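You operate a simulated robot arm through the tools that you are given. There is no shell and no other tool.

The job below is to be done with a simulated robot arm. You get a single attempt, and the scene is never put back.

## Task
Put the flake on slide 26 back in dish 26, then wipe the slide.
Fine: grey-pot tweezers and yellow cloth, both put back; close the dish. Set down upright: tweezers.

Only the result counts: the job must be done as asked and must still hold three seconds after the hand-in. Knocking over, shifting, dropping, spilling or breaking anything else fails it. Flat cloth is picked up by pressing the open fingertips on it (5 to 10 N) and closing them slowly along it; thin cloth reads only 2 to 8 mm in the jaws.

## Robot
A 7-joint arm with a two-finger parallel gripper, fixed in place. Base frame: the origin is at the foot of the arm, x ahead of it, y to its left, z up; the work surface is at about z = 90. Readings come in cm, degrees, newtons and seconds.
With the tool pointing down near the work surface it reaches from about 10 to 64 cm from the base axis. Its first joint turns from -66.0 to 66.0 degrees. Payload 1.57 kg.
The TCP is the grasp point between the finger pads, 3 cm short of the fingertips. In the tool frame z runs along the fingers and y along their closing line. The gripper opens to 8 cm. The fingers are 1.7 cm wide and 1.2 cm thick; the gripper's body (4 by 8.2 cm) begins 8 cm behind the TCP.
Orientation is told as [roll, pitch, yaw] about the base's x, y, z axes, in that order, counted from this pose: with the fingers straight down and closing along the base's y, the tool's x points along the base's -x, its y along +y and its z along -z.

## Interface
- The arm moves only by the tool arm_command. Its argument "steps" is a list of rows, each a list of 7 numbers: the shift along the tool's x, y, z in cm, then the turn, a rotation vector about the tool's x, y, z in degrees, then the gripper command, from -1 (fully open) to 1 (shut), values between in proportion. In form: [[dx, dy, dz, wx, wy, wz, jaw], ...]. A call has 1 to 20 rows; each row shifts and turns the commanded pose from where the row before left it, along the tool's axes as they then stand. Each row takes 0.2 s and may step no farther than 5 cm and 8.6 degrees from the row before; otherwise, or with a gripper value out of range, the whole call is refused. Where a pose cannot be reached the arm comes as near as it can. A force on the tool above 50 N (or 10 N above the force at the start of the call, whichever is more), or a blocked arm, ends the call early, and 0.2 s more pass. The fingers move at their own pace (about 7.2 cm/s each) and stop on an object; they squeeze with about 23 N. The grip force told is the motor's: it shows also when the fingers shut on nothing. Time passes only in rows, and 0.2 s behind the last, so rows that do not move let the fingers close. The reply holds the time, the measured pose of the TCP, the force on the tool along the base axes, the opening and the grip force, in the units named above and with some noise, with the torque about the TCP (base axes, N m) and any sound that the robot's microphone picked up, and new pictures: "show" is both (left out), scene, wrist or none.
- Cameras (640 x 400 px; columns grow to the right, rows downward): "scene" is fixed at [7.08, 44.28, 143.52]; the picture's right is [-0.66, -0.75, 0.00], its down [-0.41, 0.36, -0.84] and it looks along [0.63, -0.55, -0.55] (base axes); focal length 296 px, centre (320, 200). "wrist" rides on the gripper at [7.2, -0.7, -12.2] in the tool frame; the picture's right is [0.09, 1.00, 0.00], its down [-0.84, 0.08, -0.54] and it looks along [-0.54, 0.05, 0.84] (tool axes); focal length 238 px, centre (320, 200). There is no depth. A picture from a camera that has moved, and an enlarged one, comes with that camera's place and axes in the base frame and with its lens. The place of the scene camera against the robot may be out by one fixed shift of up to 1.8 cm in any direction.
- zoom(camera, box): a new picture of the part [left, top, right, bottom] of that camera's present view, enlarged. The clock stands still meanwhile.
- sign_off(): hands the job in; it is judged then, once.

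Places have to be worked out from the pictures, the camera data and where the tool is seen. Open the gripper and draw the arm clear of the work before you hand the job in, unless the task says otherwise.

The tools are called after "Request:" by a JSON object that holds its "op" and its "data". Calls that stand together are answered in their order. arm_command: Moves the arm, as the interface text tells. Its arguments: {"type":"object","properties":{"steps":{"type":"array","items":{"type":"array","items":{"type":"number"}}},"show":{"type":"string","enum":["both","scene","wrist","none"]}},"required":["steps"]} The other tools are called the same way: zoom (camera, box) takes an enlarged picture of a part of a camera's view; sign_off () hands the job in.

At the start:

```text
time: 0.0
tool_pos: [34.76, -11.11, 125.23]
ee_rot: [0.1, 0.0, -0.1]
ft_force: [0.4, 0.1, 1.0]
ft_torque: [-0.01, 0.0, 0.0]
gripper_width: 7.96
grasp_force: 0.1
```

scene: 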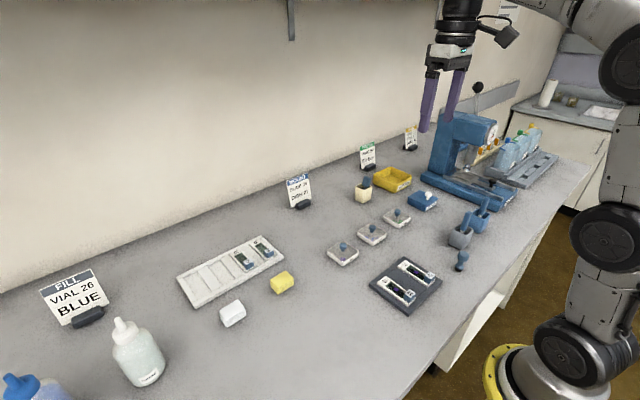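
wrist: 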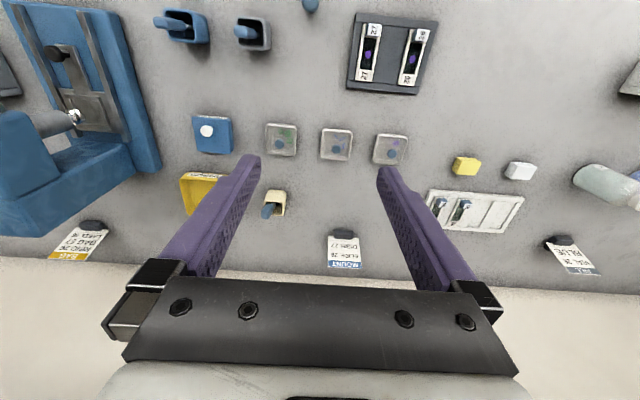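

The first pictures show slides on a dark tray, three dishes, pots with tools, and two blocks (yellow and white). I'll enlarge several parts to identify everything before moving.

Request:
{"op": "zoom", "data": {"camera": "scene", "box": [310, 190, 470, 320]}}

Request:
{"op": "zoom", "data": {"camera": "scene", "box": [340, 120, 540, 245]}}

Request:
{"op": "zoom", "data": {"camera": "wrist", "box": [330, 0, 470, 180]}}

Request:
{"op": "zoom", "data": {"camera": "wrist", "box": [140, 0, 330, 280]}}

Request:
{"op": "zoom", "data": {"camera": "scene", "box": [160, 160, 340, 340]}}

```text
3.08 times, centred on (390, 255) of scene
camera zoom: at [7.08, 44.28, 143.52], right [-0.66, -0.75, 0.0], down [-0.41, 0.36, -0.84], along [0.63, -0.55, -0.55], focal length 911 px, centre (105, 31)
```

zoom: 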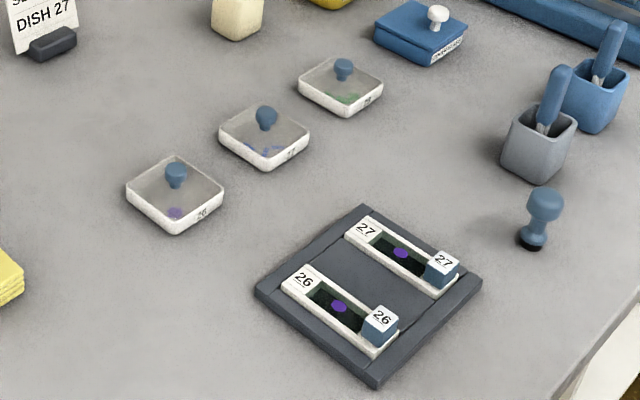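

```text
3.20 times, centred on (440, 182) of scene
camera zoom: at [7.08, 44.28, 143.52], right [-0.66, -0.75, 0.0], down [-0.41, 0.36, -0.84], along [0.63, -0.55, -0.55], focal length 947 px, centre (-64, 256)
```

zoom: 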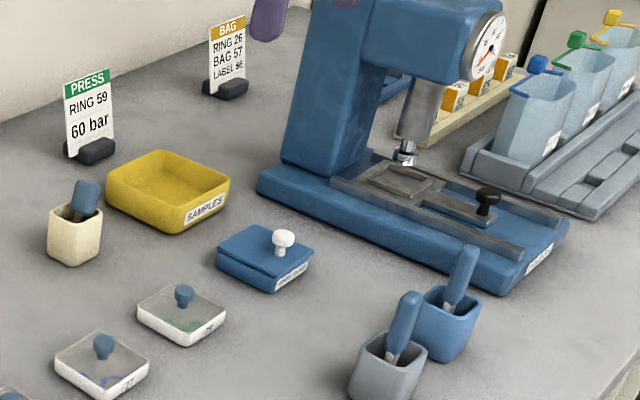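

```text
2.22 times, centred on (400, 90) of wrist
camera zoom: at [27.7, -11.64, 137.39], right [-0.09, 1.0, 0.0], down [0.84, 0.08, 0.54], along [0.54, 0.05, -0.84], focal length 530 px, centre (142, 444)
```

zoom: 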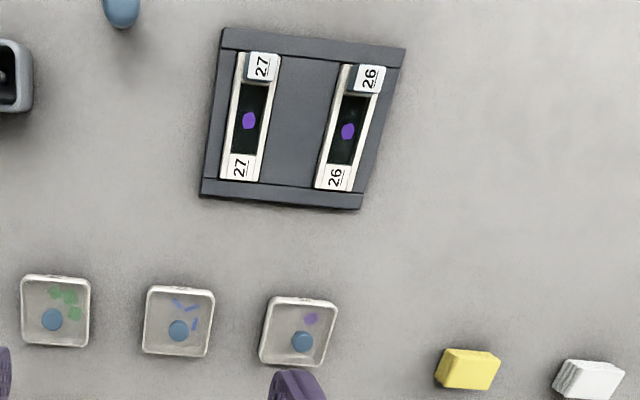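

```text
1.43 times, centred on (235, 140) of wrist
camera zoom: at [27.7, -11.64, 137.39], right [-0.09, 1.0, 0.0], down [0.84, 0.08, 0.54], along [0.54, 0.05, -0.84], focal length 340 px, centre (441, 286)
```

zoom: 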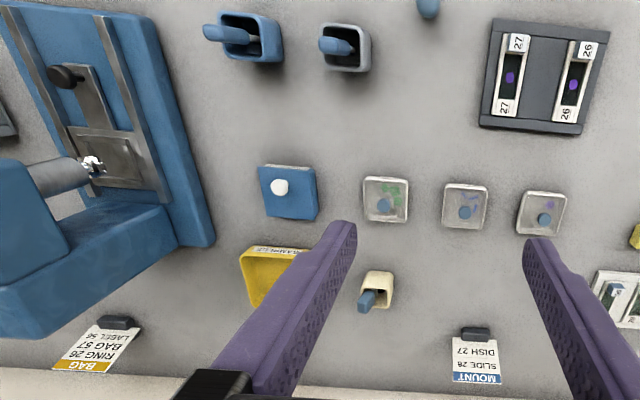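

```text
2.22 times, centred on (250, 250) of scene
camera zoom: at [7.08, 44.28, 143.52], right [-0.66, -0.75, 0.0], down [-0.41, 0.36, -0.84], along [0.63, -0.55, -0.55], focal length 658 px, centre (476, 89)
```

zoom: 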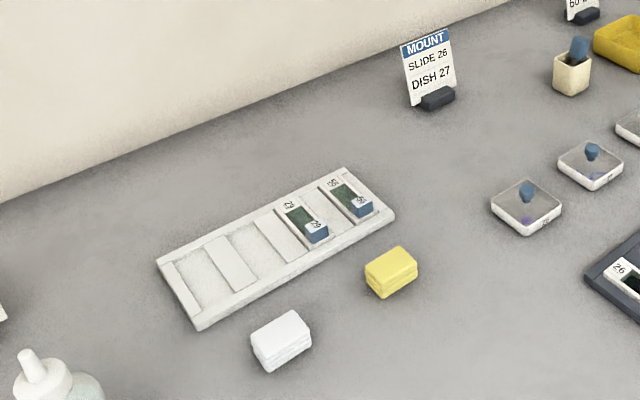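

From the wrist camera I place the grey pot near (27, -21.5), slide 26 near (28, 4) along x, and dish 26 near (44, 4.4). I move over the grey pot, staying high, for a closer look.

Request:
{"op": "arm_command", "data": {"steps": [[2, -2.6, 2.5, 0, 0, 0, -1], [2, -2.6, 2.5, 0, 0, 0, -1], [2, -2.6, 2.5, 0, 0, 0, -1], [2, -2.6, 2.5, 0, 0, 0, -1], [0, 0, 0, 0, 0, 0, -1]]}}

```text
time: 1.2
tool_pos: [26.84, -21.39, 115.17]
ee_rot: [0.0, 0.0, 0.0]
ft_force: [0.1, 0.1, -0.4]
ft_torque: [0.01, 0.0, -0.04]
gripper_width: 8.0
grasp_force: 0.1
camera wrist: at [19.68, -21.96, 127.4], right [-0.09, 1.0, 0.0], down [0.84, 0.08, 0.54], along [0.54, 0.05, -0.84], focal length 238 px, centre (320, 200)
```

scene: 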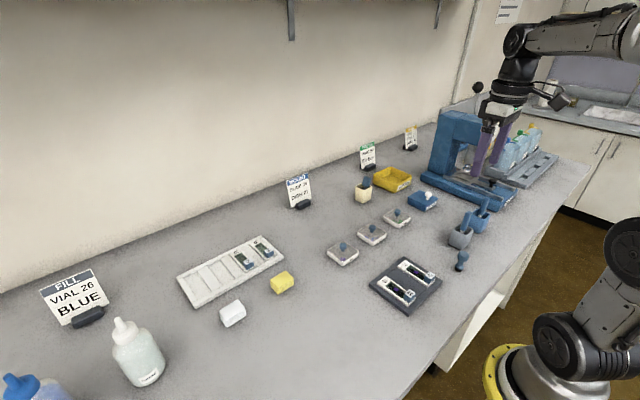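
wrist: 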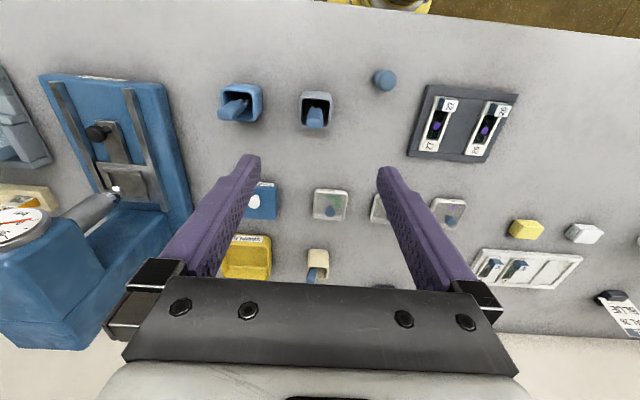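

The grey pot shows just left of centre, giving about (26.6, -21.9). I enlarge it to see how the tweezers sit.

Request:
{"op": "zoom", "data": {"camera": "wrist", "box": [270, 70, 366, 130]}}

Request:
{"op": "zoom", "data": {"camera": "scene", "box": [435, 190, 515, 280]}}

Request:
{"op": "zoom", "data": {"camera": "wrist", "box": [400, 75, 528, 165]}}

```text
6.67 times, centred on (318, 100) of wrist
camera zoom: at [19.68, -21.96, 127.4], right [-0.09, 1.0, 0.0], down [0.84, 0.08, 0.54], along [0.54, 0.05, -0.84], focal length 1589 px, centre (333, 867)
```

zoom: 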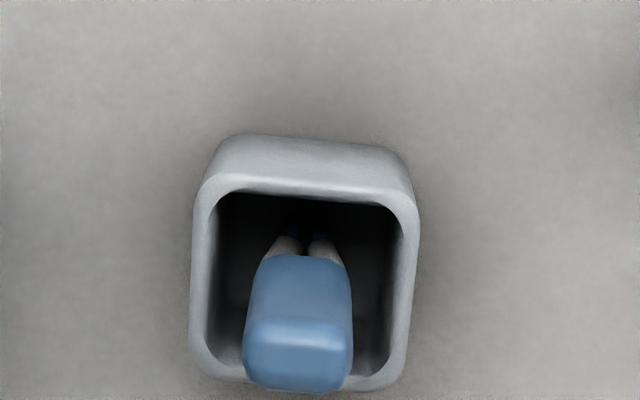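

```text
4.44 times, centred on (475, 235) of scene
camera zoom: at [7.08, 44.28, 143.52], right [-0.66, -0.75, 0.0], down [-0.41, 0.36, -0.84], along [0.63, -0.55, -0.55], focal length 1316 px, centre (-369, 44)
```

zoom: 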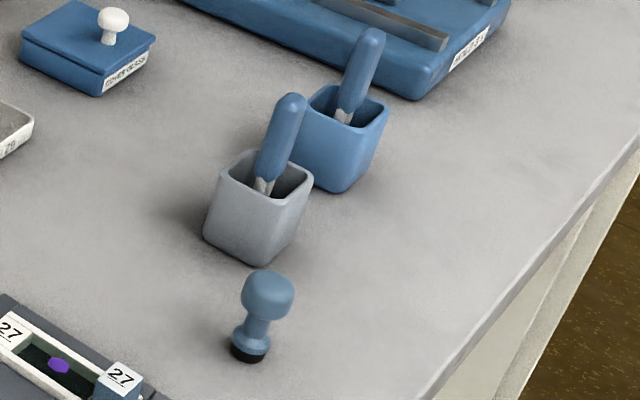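

```text
4.44 times, centred on (464, 120) of wrist
camera zoom: at [19.68, -21.96, 127.4], right [-0.09, 1.0, 0.0], down [0.84, 0.08, 0.54], along [0.54, 0.05, -0.84], focal length 1059 px, centre (-320, 556)
```

zoom: 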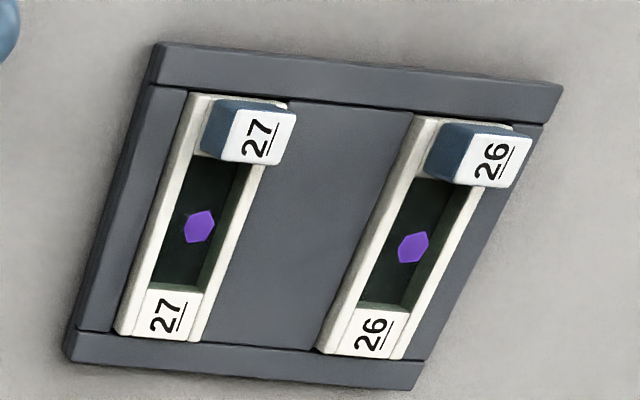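

The tweezers stand upright in the grey pot: handle centre about (26.8, -21.9), top near z=101, rim near 95.5. Dish 26 has to be opened first, so I move above it for a close look.

Request:
{"op": "arm_command", "data": {"steps": [[-2.4, 3.69, 0.6, 0, 0, 0, -1], [-2.4, 3.69, 0.6, 0, 0, 0, -1], [-2.4, 3.69, 0.6, 0, 0, 0, -1], [-2.4, 3.69, 0.6, 0, 0, 0, -1], [-2.4, 3.69, 0.6, 0, 0, 0, -1], [-2.4, 3.69, 0.6, 0, 0, 0, -1], [-2.4, 3.69, 0.6, 0, 0, 0, -1], [0, 0, 0, 0, 0, 0, -1]]}}

Request:
{"op": "zoom", "data": {"camera": "wrist", "box": [240, 40, 400, 140]}}

Request:
{"op": "zoom", "data": {"camera": "scene", "box": [310, 190, 420, 280]}}

```text
time: 3.0
tool_pos: [43.58, 4.49, 110.95]
ee_rot: [0.0, 0.1, 0.0]
ft_force: [-1.3, -0.6, -1.0]
ft_torque: [0.02, 0.01, -0.02]
gripper_width: 8.01
grasp_force: 0.1
camera wrist: at [36.49, 3.93, 123.16], right [-0.09, 1.0, 0.0], down [0.84, 0.08, 0.54], along [0.54, 0.05, -0.84], focal length 238 px, centre (320, 200)
```

scene: 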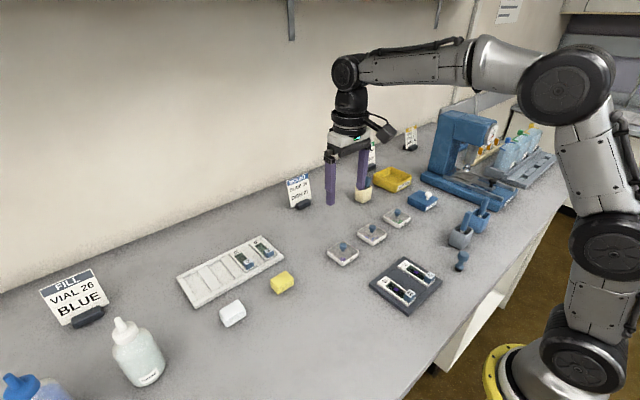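
wrist: 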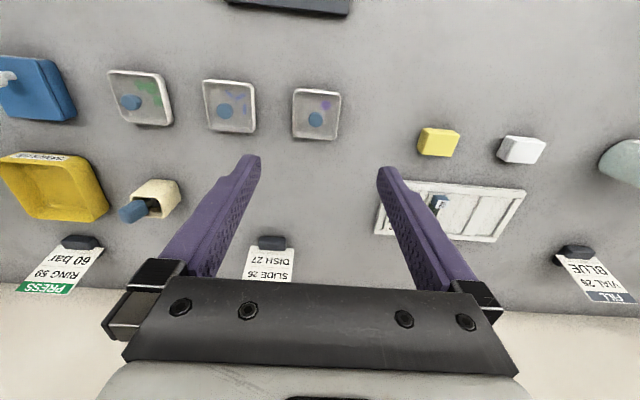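

```text
4.00 times, centred on (320, 90) of wrist
camera zoom: at [36.49, 3.93, 123.16], right [-0.09, 1.0, 0.0], down [0.84, 0.08, 0.54], along [0.54, 0.05, -0.84], focal length 953 px, centre (320, 640)
```

zoom: 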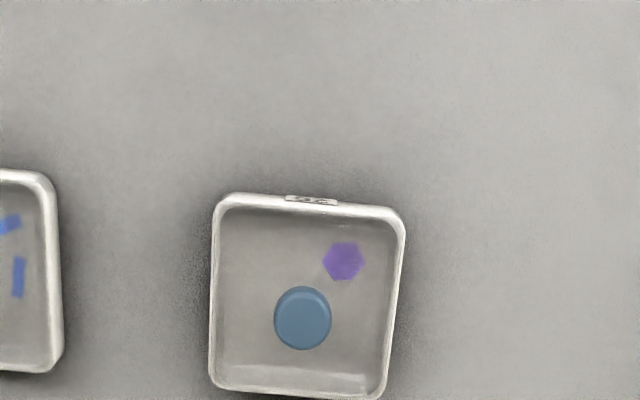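

```text
4.44 times, centred on (365, 235) of scene
camera zoom: at [7.08, 44.28, 143.52], right [-0.66, -0.75, 0.0], down [-0.41, 0.36, -0.84], along [0.63, -0.55, -0.55], focal length 1316 px, centre (120, 44)
```

zoom: 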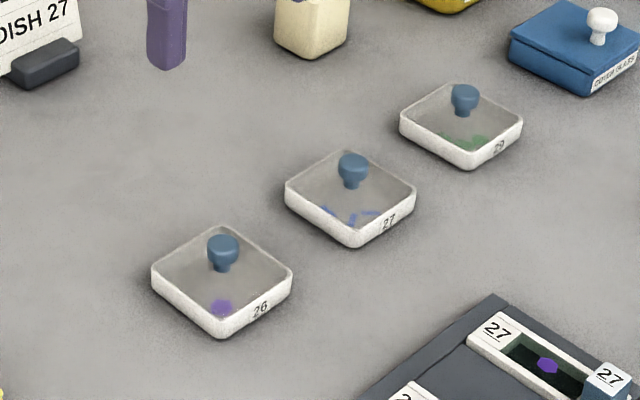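

Dish 26 is about 5.7 cm square, centred at (43.9, 4.05), with its knob top near z=93.4. I come down to z=99 above the knob to refine its place.

Request:
{"op": "arm_command", "data": {"steps": [[-0.3, -0.44, 4, 0, 0, 0, -1], [0, 0, 4, 0, 0, 0, -1], [0, 0, 4, 0, 0, 0, -0.3], [0, 0, 0, 0, 0, 0, -0.3]]}}

Request:
{"op": "zoom", "data": {"camera": "wrist", "box": [240, 80, 400, 180]}}

Request:
{"op": "zoom", "data": {"camera": "scene", "box": [310, 190, 420, 280]}}

```text
time: 4.0
tool_pos: [43.8, 3.88, 99.0]
ee_rot: [0.0, 0.0, -0.2]
ft_force: [0.5, -0.1, 0.1]
ft_torque: [0.01, 0.01, 0.0]
gripper_width: 5.17
grasp_force: 0.0
camera wrist: at [36.74, 3.33, 111.1], right [-0.09, 1.0, 0.0], down [0.84, 0.08, 0.54], along [0.54, 0.05, -0.84], focal length 238 px, centre (320, 200)
```

scene: 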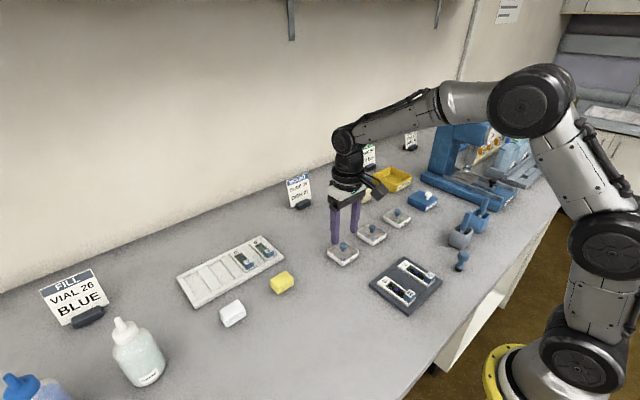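
wrist: 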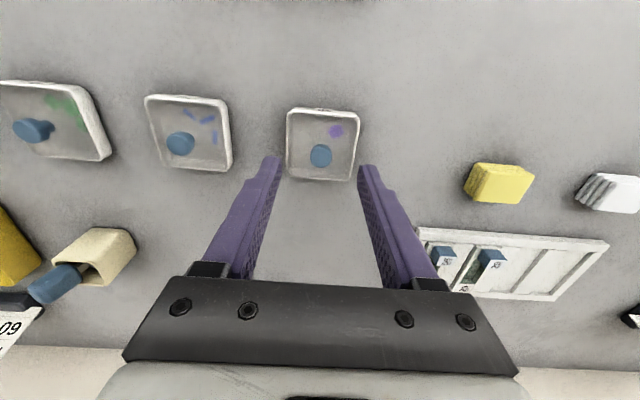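

```text
4.00 times, centred on (320, 130) of wrist
camera zoom: at [36.74, 3.33, 111.1], right [-0.09, 1.0, 0.0], down [0.84, 0.08, 0.54], along [0.54, 0.05, -0.84], focal length 953 px, centre (320, 480)
```

zoom: 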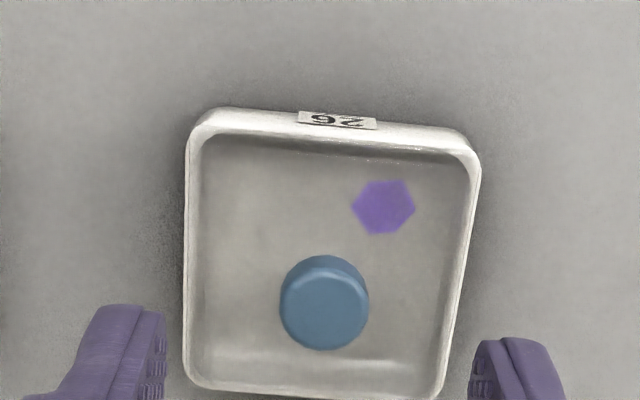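

```text
4.44 times, centred on (365, 235) of scene
camera zoom: at [7.08, 44.28, 143.52], right [-0.66, -0.75, 0.0], down [-0.41, 0.36, -0.84], along [0.63, -0.55, -0.55], focal length 1316 px, centre (120, 44)
```

zoom: 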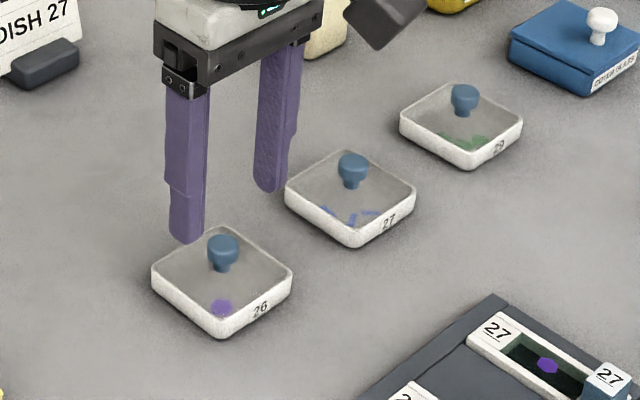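

The knob's centre refines to (44.1, 4.09). I shift over it, descend to TCP z≈94.8 (tips about 91.8, above the lid), and close gradually.

Request:
{"op": "arm_command", "data": {"steps": [[-0.3, 0.2, 2, 0, 0, 0, 0], [0, 0, 1.5, 0, 0, 0, 0], [0, 0, 0.7, 0, 0, 0, 0], [0, 0, 0, 0, 0, 0, 0]]}}

Request:
{"op": "zoom", "data": {"camera": "wrist", "box": [240, 100, 400, 200]}}

Request:
{"op": "zoom", "data": {"camera": "scene", "box": [310, 190, 420, 280]}}

```text
time: 5.0
tool_pos: [44.21, 4.09, 94.84]
ee_rot: [-0.1, -0.1, -0.1]
ft_force: [-1.9, 0.5, 4.9]
ft_torque: [0.02, 0.05, 0.0]
gripper_width: 4.03
grasp_force: 0.0
camera wrist: at [37.1, 3.5, 106.96], right [-0.09, 1.0, 0.0], down [0.84, 0.08, 0.54], along [0.54, 0.05, -0.84], focal length 238 px, centre (320, 200)
```

scene: 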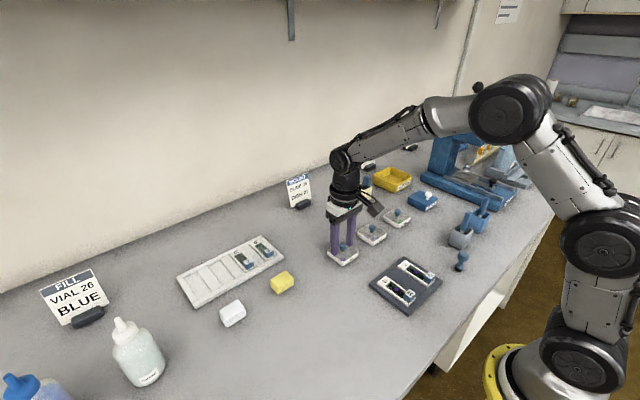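
wrist: 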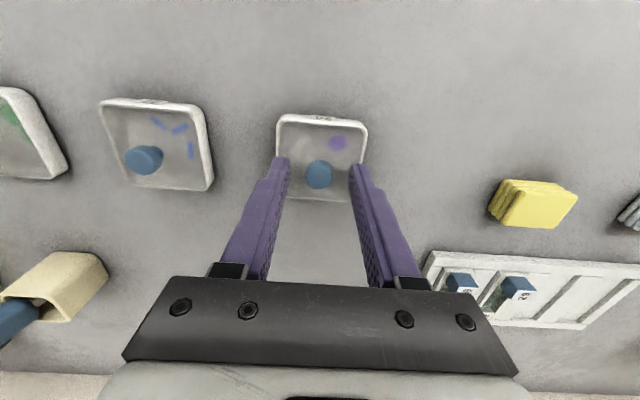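

```text
4.00 times, centred on (320, 150) of wrist
camera zoom: at [37.1, 3.5, 106.96], right [-0.09, 1.0, 0.0], down [0.84, 0.08, 0.54], along [0.54, 0.05, -0.84], focal length 953 px, centre (320, 400)
```

zoom: 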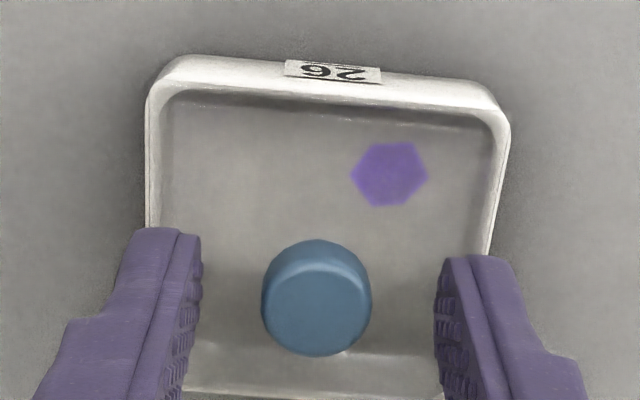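

```text
4.44 times, centred on (365, 235) of scene
camera zoom: at [7.07, 44.28, 143.52], right [-0.66, -0.75, 0.0], down [-0.41, 0.36, -0.84], along [0.63, -0.55, -0.55], focal length 1316 px, centre (120, 44)
```

zoom: 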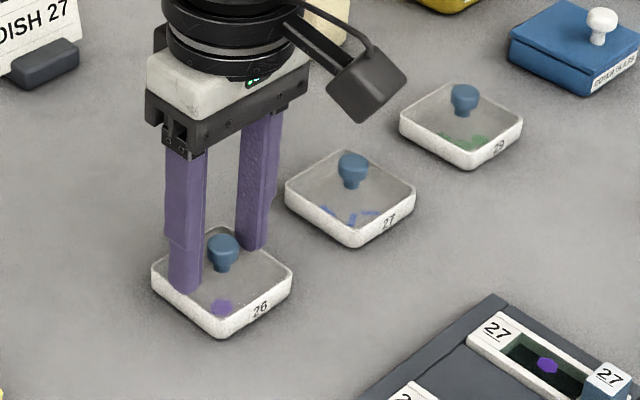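

The knob sits midway between the fingers, but 4.9 N upward hints at touching the lid. I rise 0.25 cm and then close step by step.

Request:
{"op": "arm_command", "data": {"steps": [[0, 0, -0.25, 0, 0, 0, 0], [0, 0, 0, 0, 0, 0, 0]], "show": "none"}}

Request:
{"op": "arm_command", "data": {"steps": [[0, 0, 0, 0, 0, 0, 0.3], [0, 0, 0, 0, 0, 0, 0.5], [0, 0, 0, 0, 0, 0, 0.7], [0, 0, 0, 0, 0, 0, 1], [0, 0, 0, 0, 0, 0, 1]]}}

```text
time: 5.6
tool_pos: [44.22, 4.06, 95.11]
ee_rot: [0.1, 0.0, -0.1]
ft_force: [0.4, 0.7, 0.0]
ft_torque: [-0.05, 0.02, 0.0]
gripper_width: 4.02
grasp_force: 0.0
```

```text
time: 6.8
tool_pos: [44.33, 4.15, 94.96]
ee_rot: [0.0, 0.0, 0.0]
ft_force: [-0.2, -0.3, 0.2]
ft_torque: [0.05, -0.05, 0.0]
gripper_width: 1.4
grasp_force: 23.1
heard: snap
camera wrist: at [37.13, 3.53, 107.18], right [-0.09, 1.0, 0.0], down [0.84, 0.08, 0.54], along [0.54, 0.05, -0.84], focal length 238 px, centre (320, 200)
```

scene: 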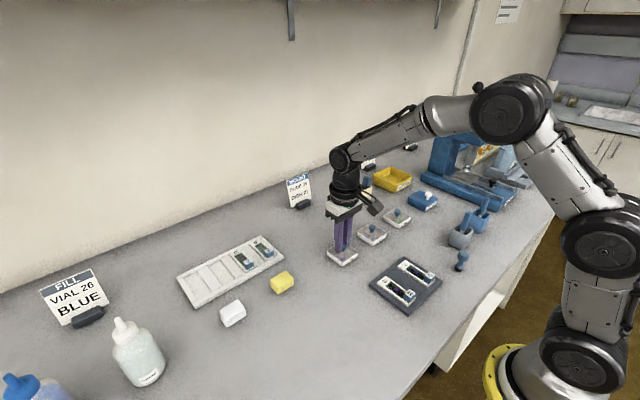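
wrist: 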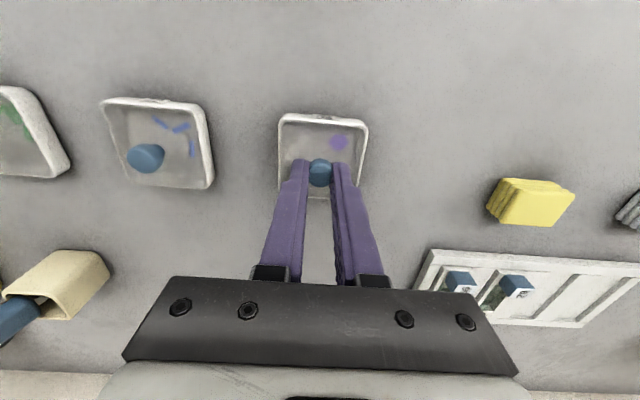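

Grip holds at 1.4 cm and a "snap" was heard; I look closely before lifting.

Request:
{"op": "zoom", "data": {"camera": "wrist", "box": [240, 100, 400, 200]}}

Request:
{"op": "zoom", "data": {"camera": "scene", "box": [310, 190, 420, 280]}}

```text
4.00 times, centred on (320, 150) of wrist
camera zoom: at [37.13, 3.53, 107.18], right [-0.09, 1.0, 0.0], down [0.84, 0.08, 0.54], along [0.54, 0.05, -0.84], focal length 953 px, centre (320, 400)
```

zoom: 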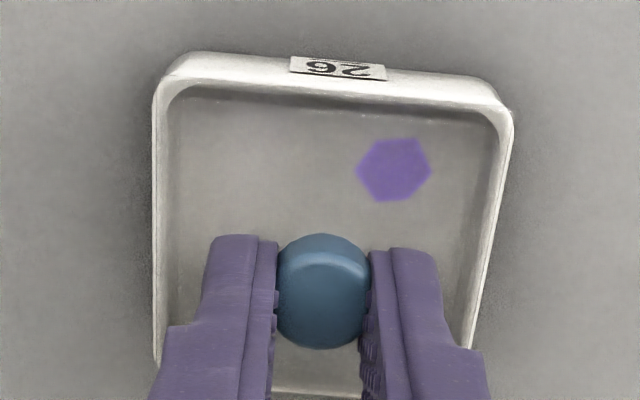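

```text
4.44 times, centred on (365, 235) of scene
camera zoom: at [7.08, 44.28, 143.52], right [-0.66, -0.75, 0.0], down [-0.41, 0.36, -0.84], along [0.63, -0.55, -0.55], focal length 1316 px, centre (120, 44)
```

zoom: 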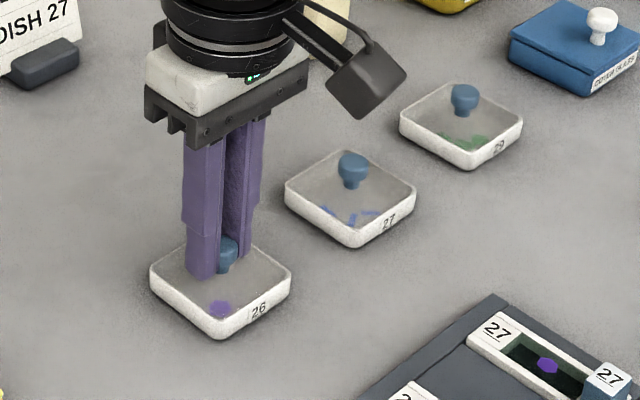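

The knob is held between the fingers and the dish still sits in place. I lift straight up slowly to check that only the lid comes.

Request:
{"op": "arm_command", "data": {"steps": [[0, 0, -0.2, 0, 0, 0, 1], [0, 0, -0.3, 0, 0, 0, 1], [0, 0, -0.5, 0, 0, 0, 1], [0, 0, -1, 0, 0, 0, 1], [0, 0, 0, 0, 0, 0, 1]]}}

Request:
{"op": "zoom", "data": {"camera": "scene", "box": [310, 190, 420, 280]}}

Request:
{"op": "zoom", "data": {"camera": "wrist", "box": [240, 80, 400, 200]}}

```text
time: 8.0
tool_pos: [44.26, 4.03, 97.04]
ee_rot: [0.0, 0.1, -0.1]
ft_force: [0.2, 0.1, 0.1]
ft_torque: [-0.02, -0.03, 0.04]
gripper_width: 1.37
grasp_force: 22.8
camera wrist: at [37.09, 3.55, 109.29], right [-0.09, 1.0, 0.0], down [0.84, 0.08, 0.54], along [0.54, 0.05, -0.84], focal length 238 px, centre (320, 200)
```

scene: 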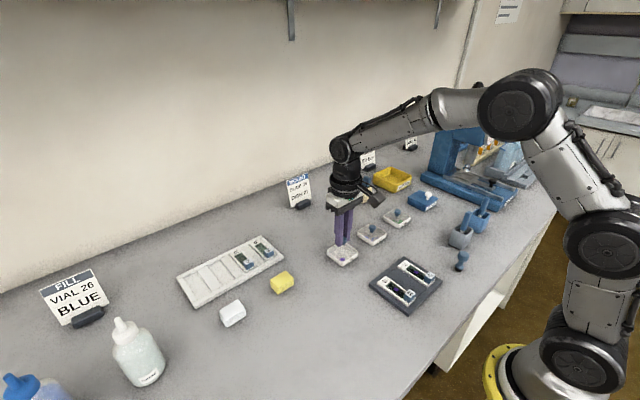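
wrist: 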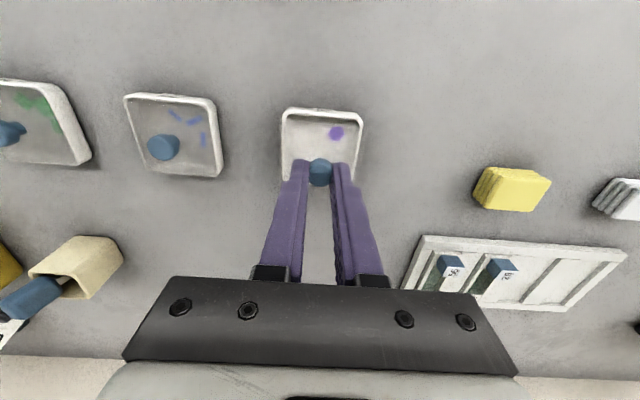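

```text
4.44 times, centred on (365, 235) of scene
camera zoom: at [7.08, 44.28, 143.52], right [-0.66, -0.75, 0.0], down [-0.41, 0.36, -0.84], along [0.63, -0.55, -0.55], focal length 1316 px, centre (120, 44)
```

zoom: 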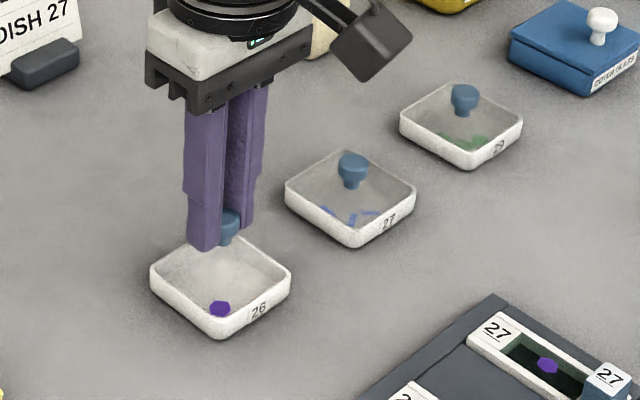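

```text
3.33 times, centred on (320, 140) of wrist
camera zoom: at [37.09, 3.55, 109.29], right [-0.09, 1.0, 0.0], down [0.84, 0.08, 0.54], along [0.54, 0.05, -0.84], focal length 794 px, centre (320, 400)
```

zoom: 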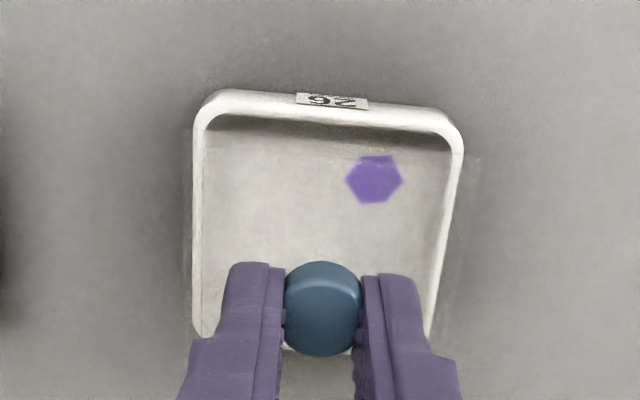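

The lid alone lifted off and the dish stayed. I carry it to the empty table area near (41.5, 13.5) and stop a bit above the surface.

Request:
{"op": "arm_command", "data": {"steps": [[0, 0, -3, 0, 0, 0, 1], [0.7, 2.4, 0, 0, 0, 0, 1], [0.7, 2.4, 0, 0, 0, 0, 1], [0.7, 2.4, 0, 0, 0, 0, 1], [0.6, 2.2, 0, 0, 0, 0, 1], [0, 0, 2.5, 0, 0, 0, 1], [0, 0, 2, 0, 0, 0, 1], [0, 0, 0, 0, 0, 0, 1]]}}

Request:
{"op": "zoom", "data": {"camera": "scene", "box": [260, 190, 400, 300]}}

```text
time: 9.8
tool_pos: [41.57, 13.57, 95.65]
ee_rot: [0.0, 0.0, -0.1]
ft_force: [0.5, 0.1, 0.2]
ft_torque: [0.01, 0.0, 0.01]
gripper_width: 1.38
grasp_force: 23.1
camera wrist: at [34.4, 12.95, 107.76], right [-0.09, 1.0, 0.0], down [0.84, 0.08, 0.54], along [0.54, 0.05, -0.84], focal length 238 px, centre (320, 200)
```

scene: 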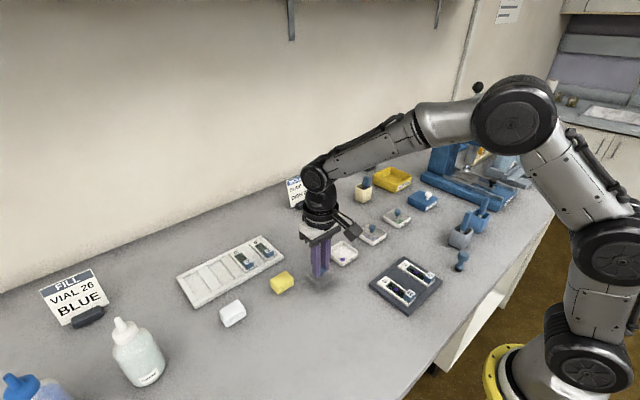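
wrist: 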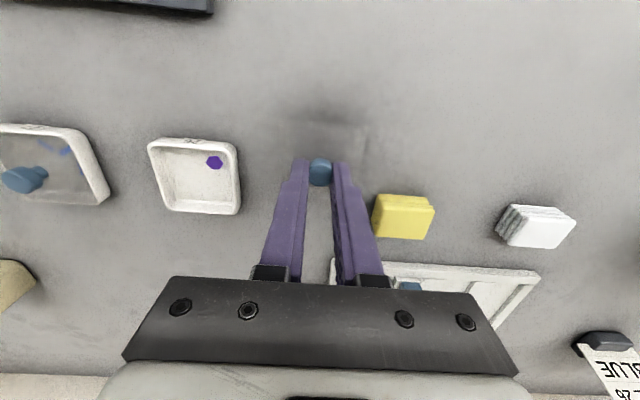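

```text
3.64 times, centred on (330, 245) of scene
camera zoom: at [7.08, 44.28, 143.52], right [-0.66, -0.75, 0.0], down [-0.41, 0.36, -0.84], along [0.63, -0.55, -0.55], focal length 1076 px, centre (284, 36)
```

zoom: 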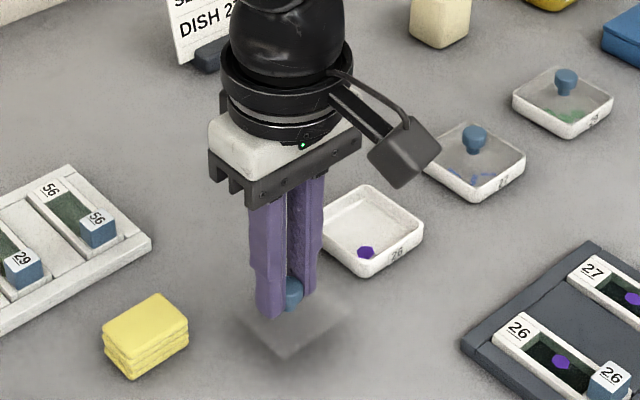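

The lid hangs clear of the table in open space. I lower it gently while watching the force.

Request:
{"op": "arm_command", "data": {"steps": [[0, 0, 0.5, 0, 0, 0, 1], [0, 0, 0.4, 0, 0, 0, 1], [0, 0, 0.4, 0, 0, 0, 1], [0, 0, 0, 0, 0, 0, 1]], "show": "scene"}}

Request:
{"op": "zoom", "data": {"camera": "scene", "box": [290, 220, 370, 300]}}

```text
time: 10.8
tool_pos: [41.5, 13.61, 94.32]
ee_rot: [-0.1, -0.1, -0.1]
ft_force: [0.2, -0.1, 0.0]
ft_torque: [-0.02, 0.0, -0.01]
gripper_width: 1.39
grasp_force: 23.3
```

scene: 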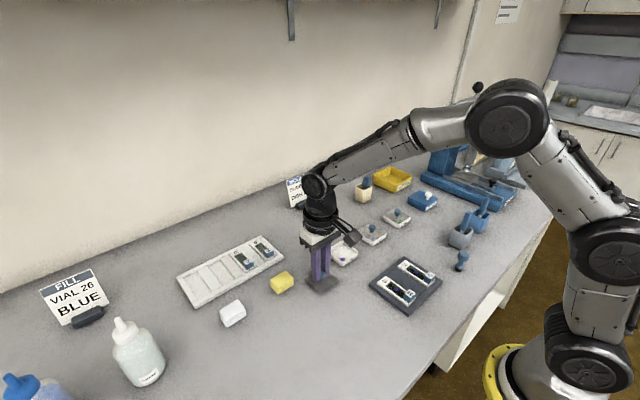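

```text
5.00 times, centred on (330, 260) of scene
camera zoom: at [7.08, 44.28, 143.52], right [-0.66, -0.75, 0.0], down [-0.41, 0.36, -0.84], along [0.63, -0.55, -0.55], focal length 1480 px, centre (270, -100)
```

zoom: 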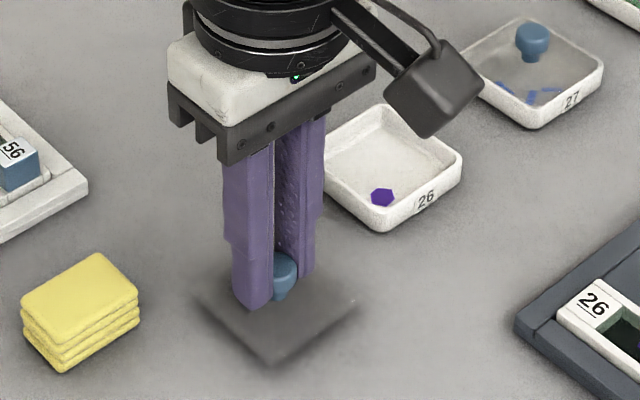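

No contact yet; I keep lowering in small steps.

Request:
{"op": "arm_command", "data": {"steps": [[0, 0, 0.2, 0, 0, 0, 1], [0, 0, 0.2, 0, 0, 0, 1], [0, 0, 0, 0, 0, 0, 1]], "show": "none"}}

Request:
{"op": "arm_command", "data": {"steps": [[0, 0, 0.15, 0, 0, 0, 1], [0, 0, 0, 0, 0, 0, 1]], "show": "none"}}

```text
time: 11.6
tool_pos: [41.53, 13.38, 93.82]
ee_rot: [-0.1, 0.0, -0.1]
ft_force: [-0.3, -0.3, 0.1]
ft_torque: [0.02, -0.03, 0.0]
gripper_width: 1.37
grasp_force: 22.9
```

```text
time: 12.2
tool_pos: [41.45, 13.59, 93.79]
ee_rot: [0.0, 0.0, 0.0]
ft_force: [-0.5, 0.1, 1.4]
ft_torque: [0.05, 0.03, -0.03]
gripper_width: 1.39
grasp_force: 23.0
```

Request:
{"op": "arm_command", "data": {"steps": [[0, 0, 0.15, 0, 0, 0, 1], [0, 0, 0, 0, 0, 0, 1]], "show": "scene"}}

Request:
{"op": "zoom", "data": {"camera": "scene", "box": [290, 220, 370, 300]}}

```text
time: 12.8
tool_pos: [41.59, 13.58, 93.71]
ee_rot: [0.1, -0.1, 0.0]
ft_force: [-2.5, -0.6, 9.9]
ft_torque: [-0.1, 0.12, -0.02]
gripper_width: 1.39
grasp_force: 23.1
```

scene: 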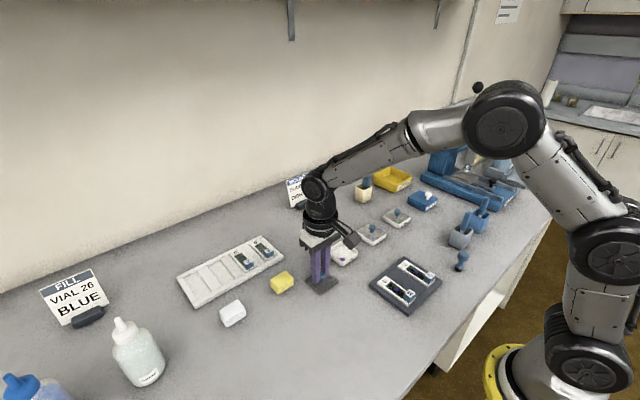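

```text
5.00 times, centred on (330, 260) of scene
camera zoom: at [7.06, 44.27, 143.52], right [-0.66, -0.75, 0.0], down [-0.41, 0.36, -0.84], along [0.63, -0.55, -0.55], focal length 1480 px, centre (270, -100)
```

zoom: 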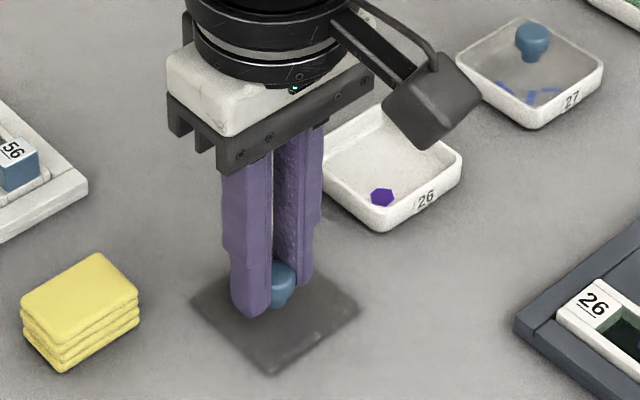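

The lid rests on the table (9.9 N at z=93.71). I ease up slightly, open, and rise.

Request:
{"op": "arm_command", "data": {"steps": [[0, 0, -0.15, 0, 0, 0, 1], [0, 0, 0, 0, 0, 0, 0.4], [0, 0, 0, 0, 0, 0, 0], [0, 0, 0, 0, 0, 0, 0], [0, 0, -2, 0, 0, 0, 0], [0, 0, -4, 0, 0, 0, 0], [0, 0, -4, 0, 0, 0, -1], [0, 0, 0, 0, 0, 0, -1]]}}

Request:
{"op": "zoom", "data": {"camera": "wrist", "box": [150, 20, 450, 200]}}

```text
time: 14.6
tool_pos: [41.35, 13.53, 103.65]
ee_rot: [0.0, 0.0, -0.1]
ft_force: [0.0, 0.5, 0.0]
ft_torque: [-0.01, 0.01, -0.01]
gripper_width: 7.98
grasp_force: 0.1
camera wrist: at [34.38, 12.88, 115.89], right [-0.09, 1.0, 0.0], down [0.84, 0.08, 0.54], along [0.54, 0.05, -0.84], focal length 238 px, centre (320, 200)
```

scene: 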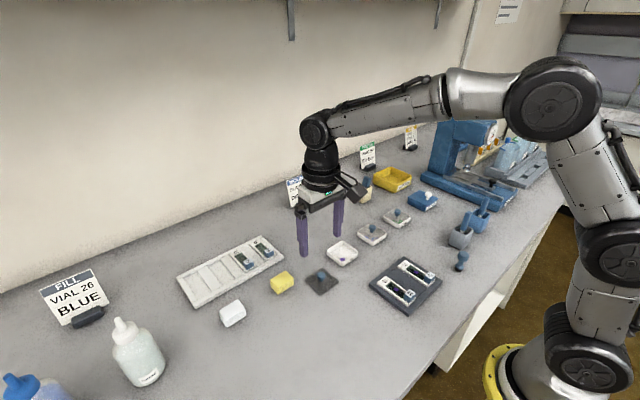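
wrist: 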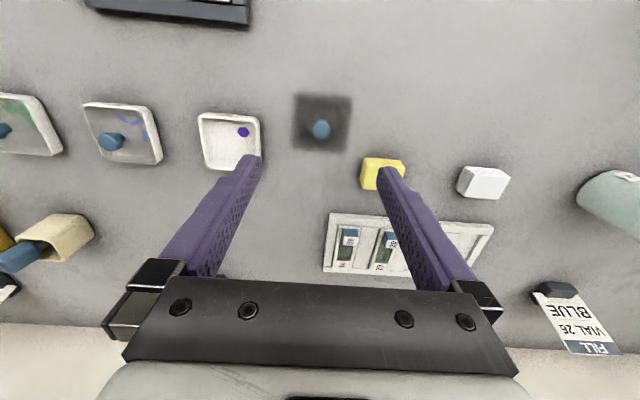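

```text
2.13 times, centred on (300, 110) of wrist
camera zoom: at [34.38, 12.88, 115.89], right [-0.09, 1.0, 0.0], down [0.84, 0.08, 0.54], along [0.54, 0.05, -0.84], focal length 508 px, centre (363, 392)
```

zoom: 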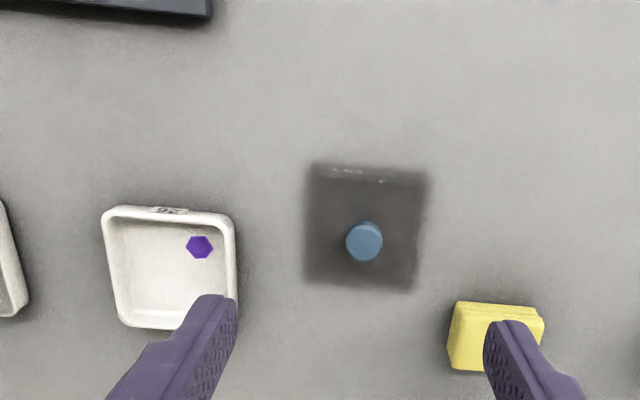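

Lid lies flat beside the dish. Now I go to the grey pot for the tweezers, keeping the tips above the handle's top.

Request:
{"op": "arm_command", "data": {"steps": [[0, 0, -4, 0, 0, 0, -1], [1.62, -3.93, 0, 0, 0, 0, -1], [1.62, -3.93, 0, 0, 0, 0, -1], [1.62, -3.93, 0, 0, 0, 0, -1], [1.62, -3.93, 0, 0, 0, 0, -1], [1.62, -3.93, 0, 0, 0, 0, -1], [1.62, -3.93, 0, 0, 0, 0, -1], [1.62, -3.93, 0, 0, 0, 0, -1], [1.62, -3.93, 0, 0, 0, 0, -1], [1.59, -3.96, 0, 0, 0, 0, -1], [0, 0, 0, 0, 0, 0, -0.5], [0, 0, 0, 0, 0, 0, -0.5]]}}

Request:
{"op": "zoom", "data": {"camera": "wrist", "box": [240, 80, 400, 180]}}

Request:
{"op": "zoom", "data": {"camera": "scene", "box": [435, 160, 515, 250]}}

```text
time: 17.2
tool_pos: [26.83, -22.06, 107.68]
ee_rot: [0.0, 0.0, 0.0]
ft_force: [-0.7, -0.8, 0.1]
ft_torque: [0.05, -0.01, 0.0]
gripper_width: 6.01
grasp_force: 0.0
camera wrist: at [19.77, -22.54, 119.86], right [-0.09, 1.0, 0.0], down [0.84, 0.08, 0.54], along [0.54, 0.05, -0.84], focal length 238 px, centre (320, 200)
```

scene: 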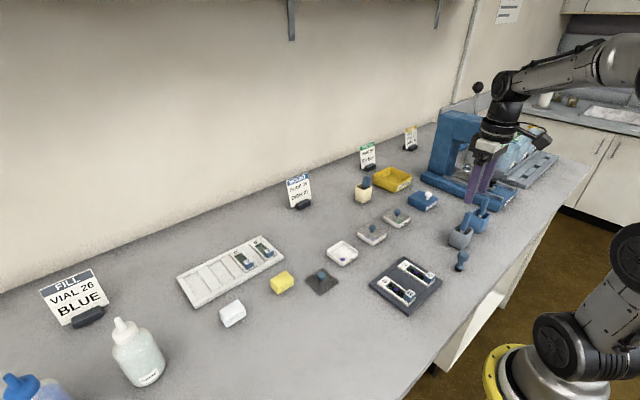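
wrist: 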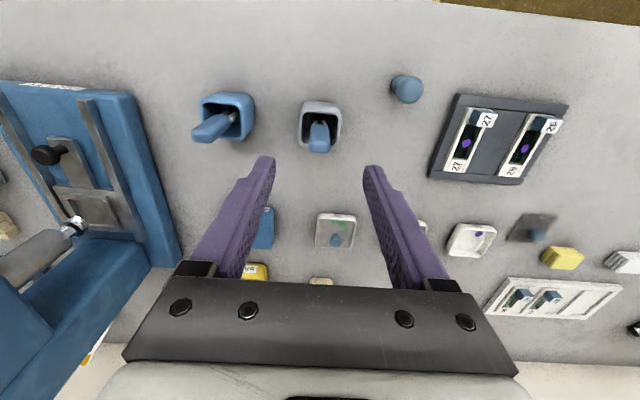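

```text
4.00 times, centred on (320, 130) of wrist
camera zoom: at [19.77, -22.54, 119.86], right [-0.09, 1.0, 0.0], down [0.84, 0.08, 0.54], along [0.54, 0.05, -0.84], focal length 953 px, centre (320, 480)
```

zoom: 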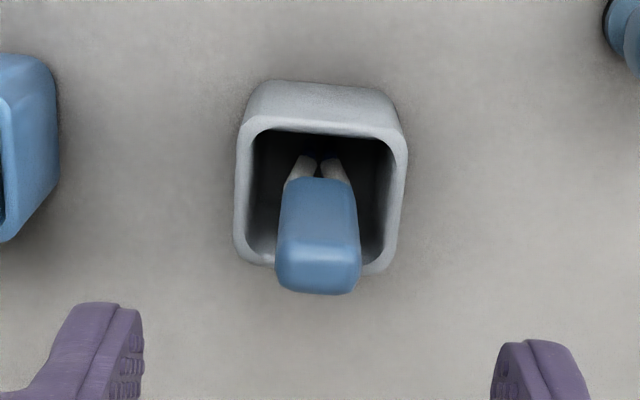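

```text
4.44 times, centred on (475, 205) of scene
camera zoom: at [7.08, 44.28, 143.52], right [-0.66, -0.75, 0.0], down [-0.41, 0.36, -0.84], along [0.63, -0.55, -0.55], focal length 1316 px, centre (-369, 178)
```

zoom: 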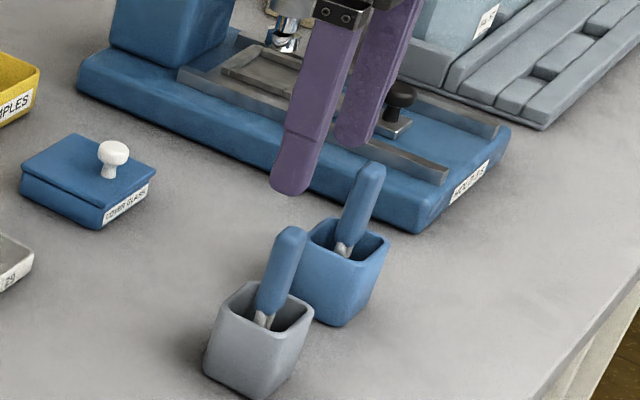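

The handle is at about (27.1, -21.9), top near z=100, 1.7 cm wide along y. I centre on it and descend so the tips stop just above the pot's rim.

Request:
{"op": "arm_command", "data": {"steps": [[-0.27, 0.16, 3, 0, 0, 0, -0.3], [0, 0, 3, 0, 0, 0, -0.3], [0, 0, 2, 0, 0, 0, -0.3], [0, 0, 0, 0, 0, 0, -0.3]]}}

Request:
{"op": "zoom", "data": {"camera": "wrist", "box": [220, 120, 420, 245]}}

Request:
{"op": "zoom", "data": {"camera": "scene", "box": [435, 180, 515, 270]}}

```text
time: 18.2
tool_pos: [27.14, -21.63, 99.75]
ee_rot: [0.1, 0.2, 0.0]
ft_force: [0.6, -0.6, 0.0]
ft_torque: [-0.01, -0.01, 0.0]
gripper_width: 5.19
grasp_force: 0.0
camera wrist: at [20.08, -22.27, 111.87], right [-0.09, 1.0, 0.0], down [0.84, 0.08, 0.54], along [0.54, 0.05, -0.84], focal length 238 px, centre (320, 200)
```

scene: 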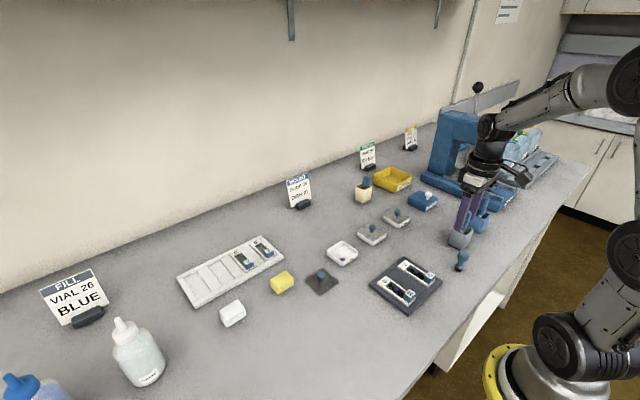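
wrist: 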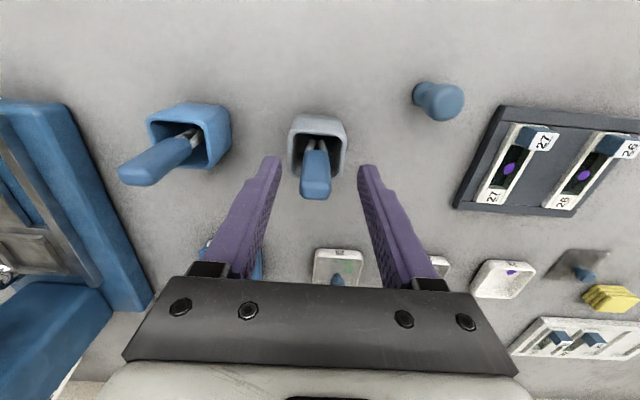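

```text
3.20 times, centred on (320, 182) of wrist
camera zoom: at [20.08, -22.27, 111.87], right [-0.09, 1.0, 0.0], down [0.84, 0.08, 0.54], along [0.54, 0.05, -0.84], focal length 763 px, centre (320, 256)
```

zoom: 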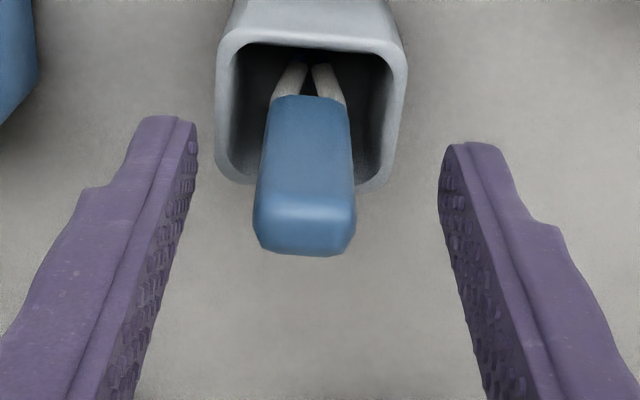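

```text
4.44 times, centred on (475, 225) of scene
camera zoom: at [7.08, 44.28, 143.52], right [-0.66, -0.75, 0.0], down [-0.41, 0.36, -0.84], along [0.63, -0.55, -0.55], focal length 1316 px, centre (-369, 89)
```

zoom: 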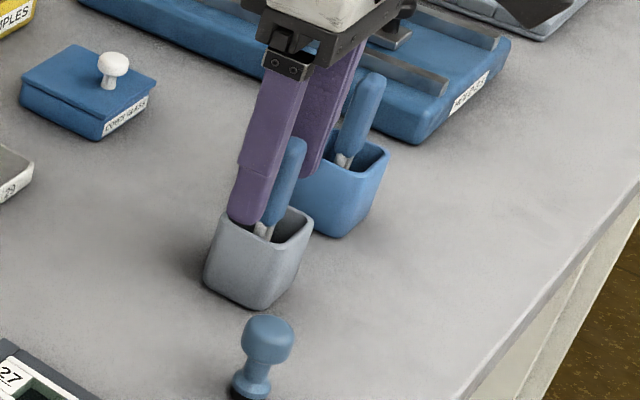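

All views agree on (27.15, -21.9) for the handle and about 95.2 for the rim. I shift y by -0.2, go down 0.6 and close gradually on the handle.

Request:
{"op": "arm_command", "data": {"steps": [[0, -0.2, 0.6, 0, 0, 0, -0.1], [0, 0, 0, 0, 0, 0, 0.2], [0, 0, 0, 0, 0, 0, 0.4], [0, 0, 0, 0, 0, 0, 0.5], [0, 0, 0, 0, 0, 0, 0.5]], "show": "wrist"}}

Request:
{"op": "zoom", "data": {"camera": "wrist", "box": [220, 120, 420, 245]}}

```text
time: 19.4
tool_pos: [27.13, -21.95, 99.06]
ee_rot: [0.1, -0.1, 0.0]
ft_force: [-0.8, -0.6, -0.9]
ft_torque: [0.05, -0.03, -0.04]
gripper_width: 2.02
grasp_force: 0.0
camera wrist: at [20.09, -22.48, 111.3], right [-0.09, 1.0, 0.0], down [0.84, 0.08, 0.54], along [0.54, 0.05, -0.84], focal length 238 px, centre (320, 200)
```

wrist: 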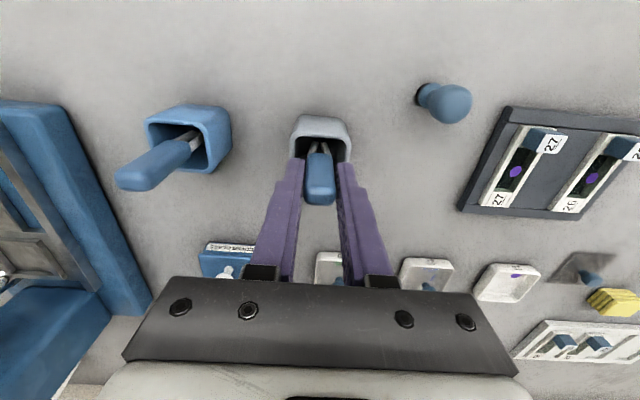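

```text
3.20 times, centred on (320, 182) of wrist
camera zoom: at [20.09, -22.48, 111.3], right [-0.09, 1.0, 0.0], down [0.84, 0.08, 0.54], along [0.54, 0.05, -0.84], focal length 763 px, centre (320, 256)
```

zoom: 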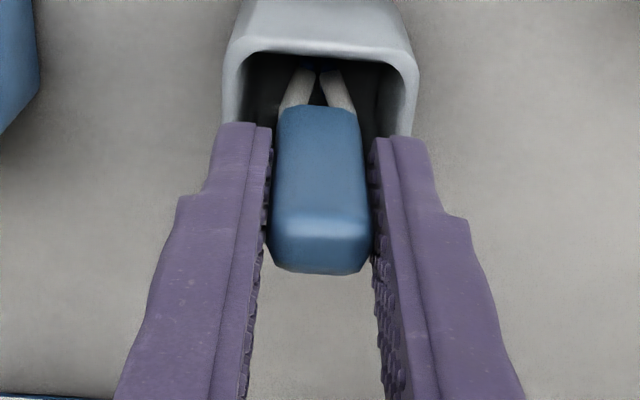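

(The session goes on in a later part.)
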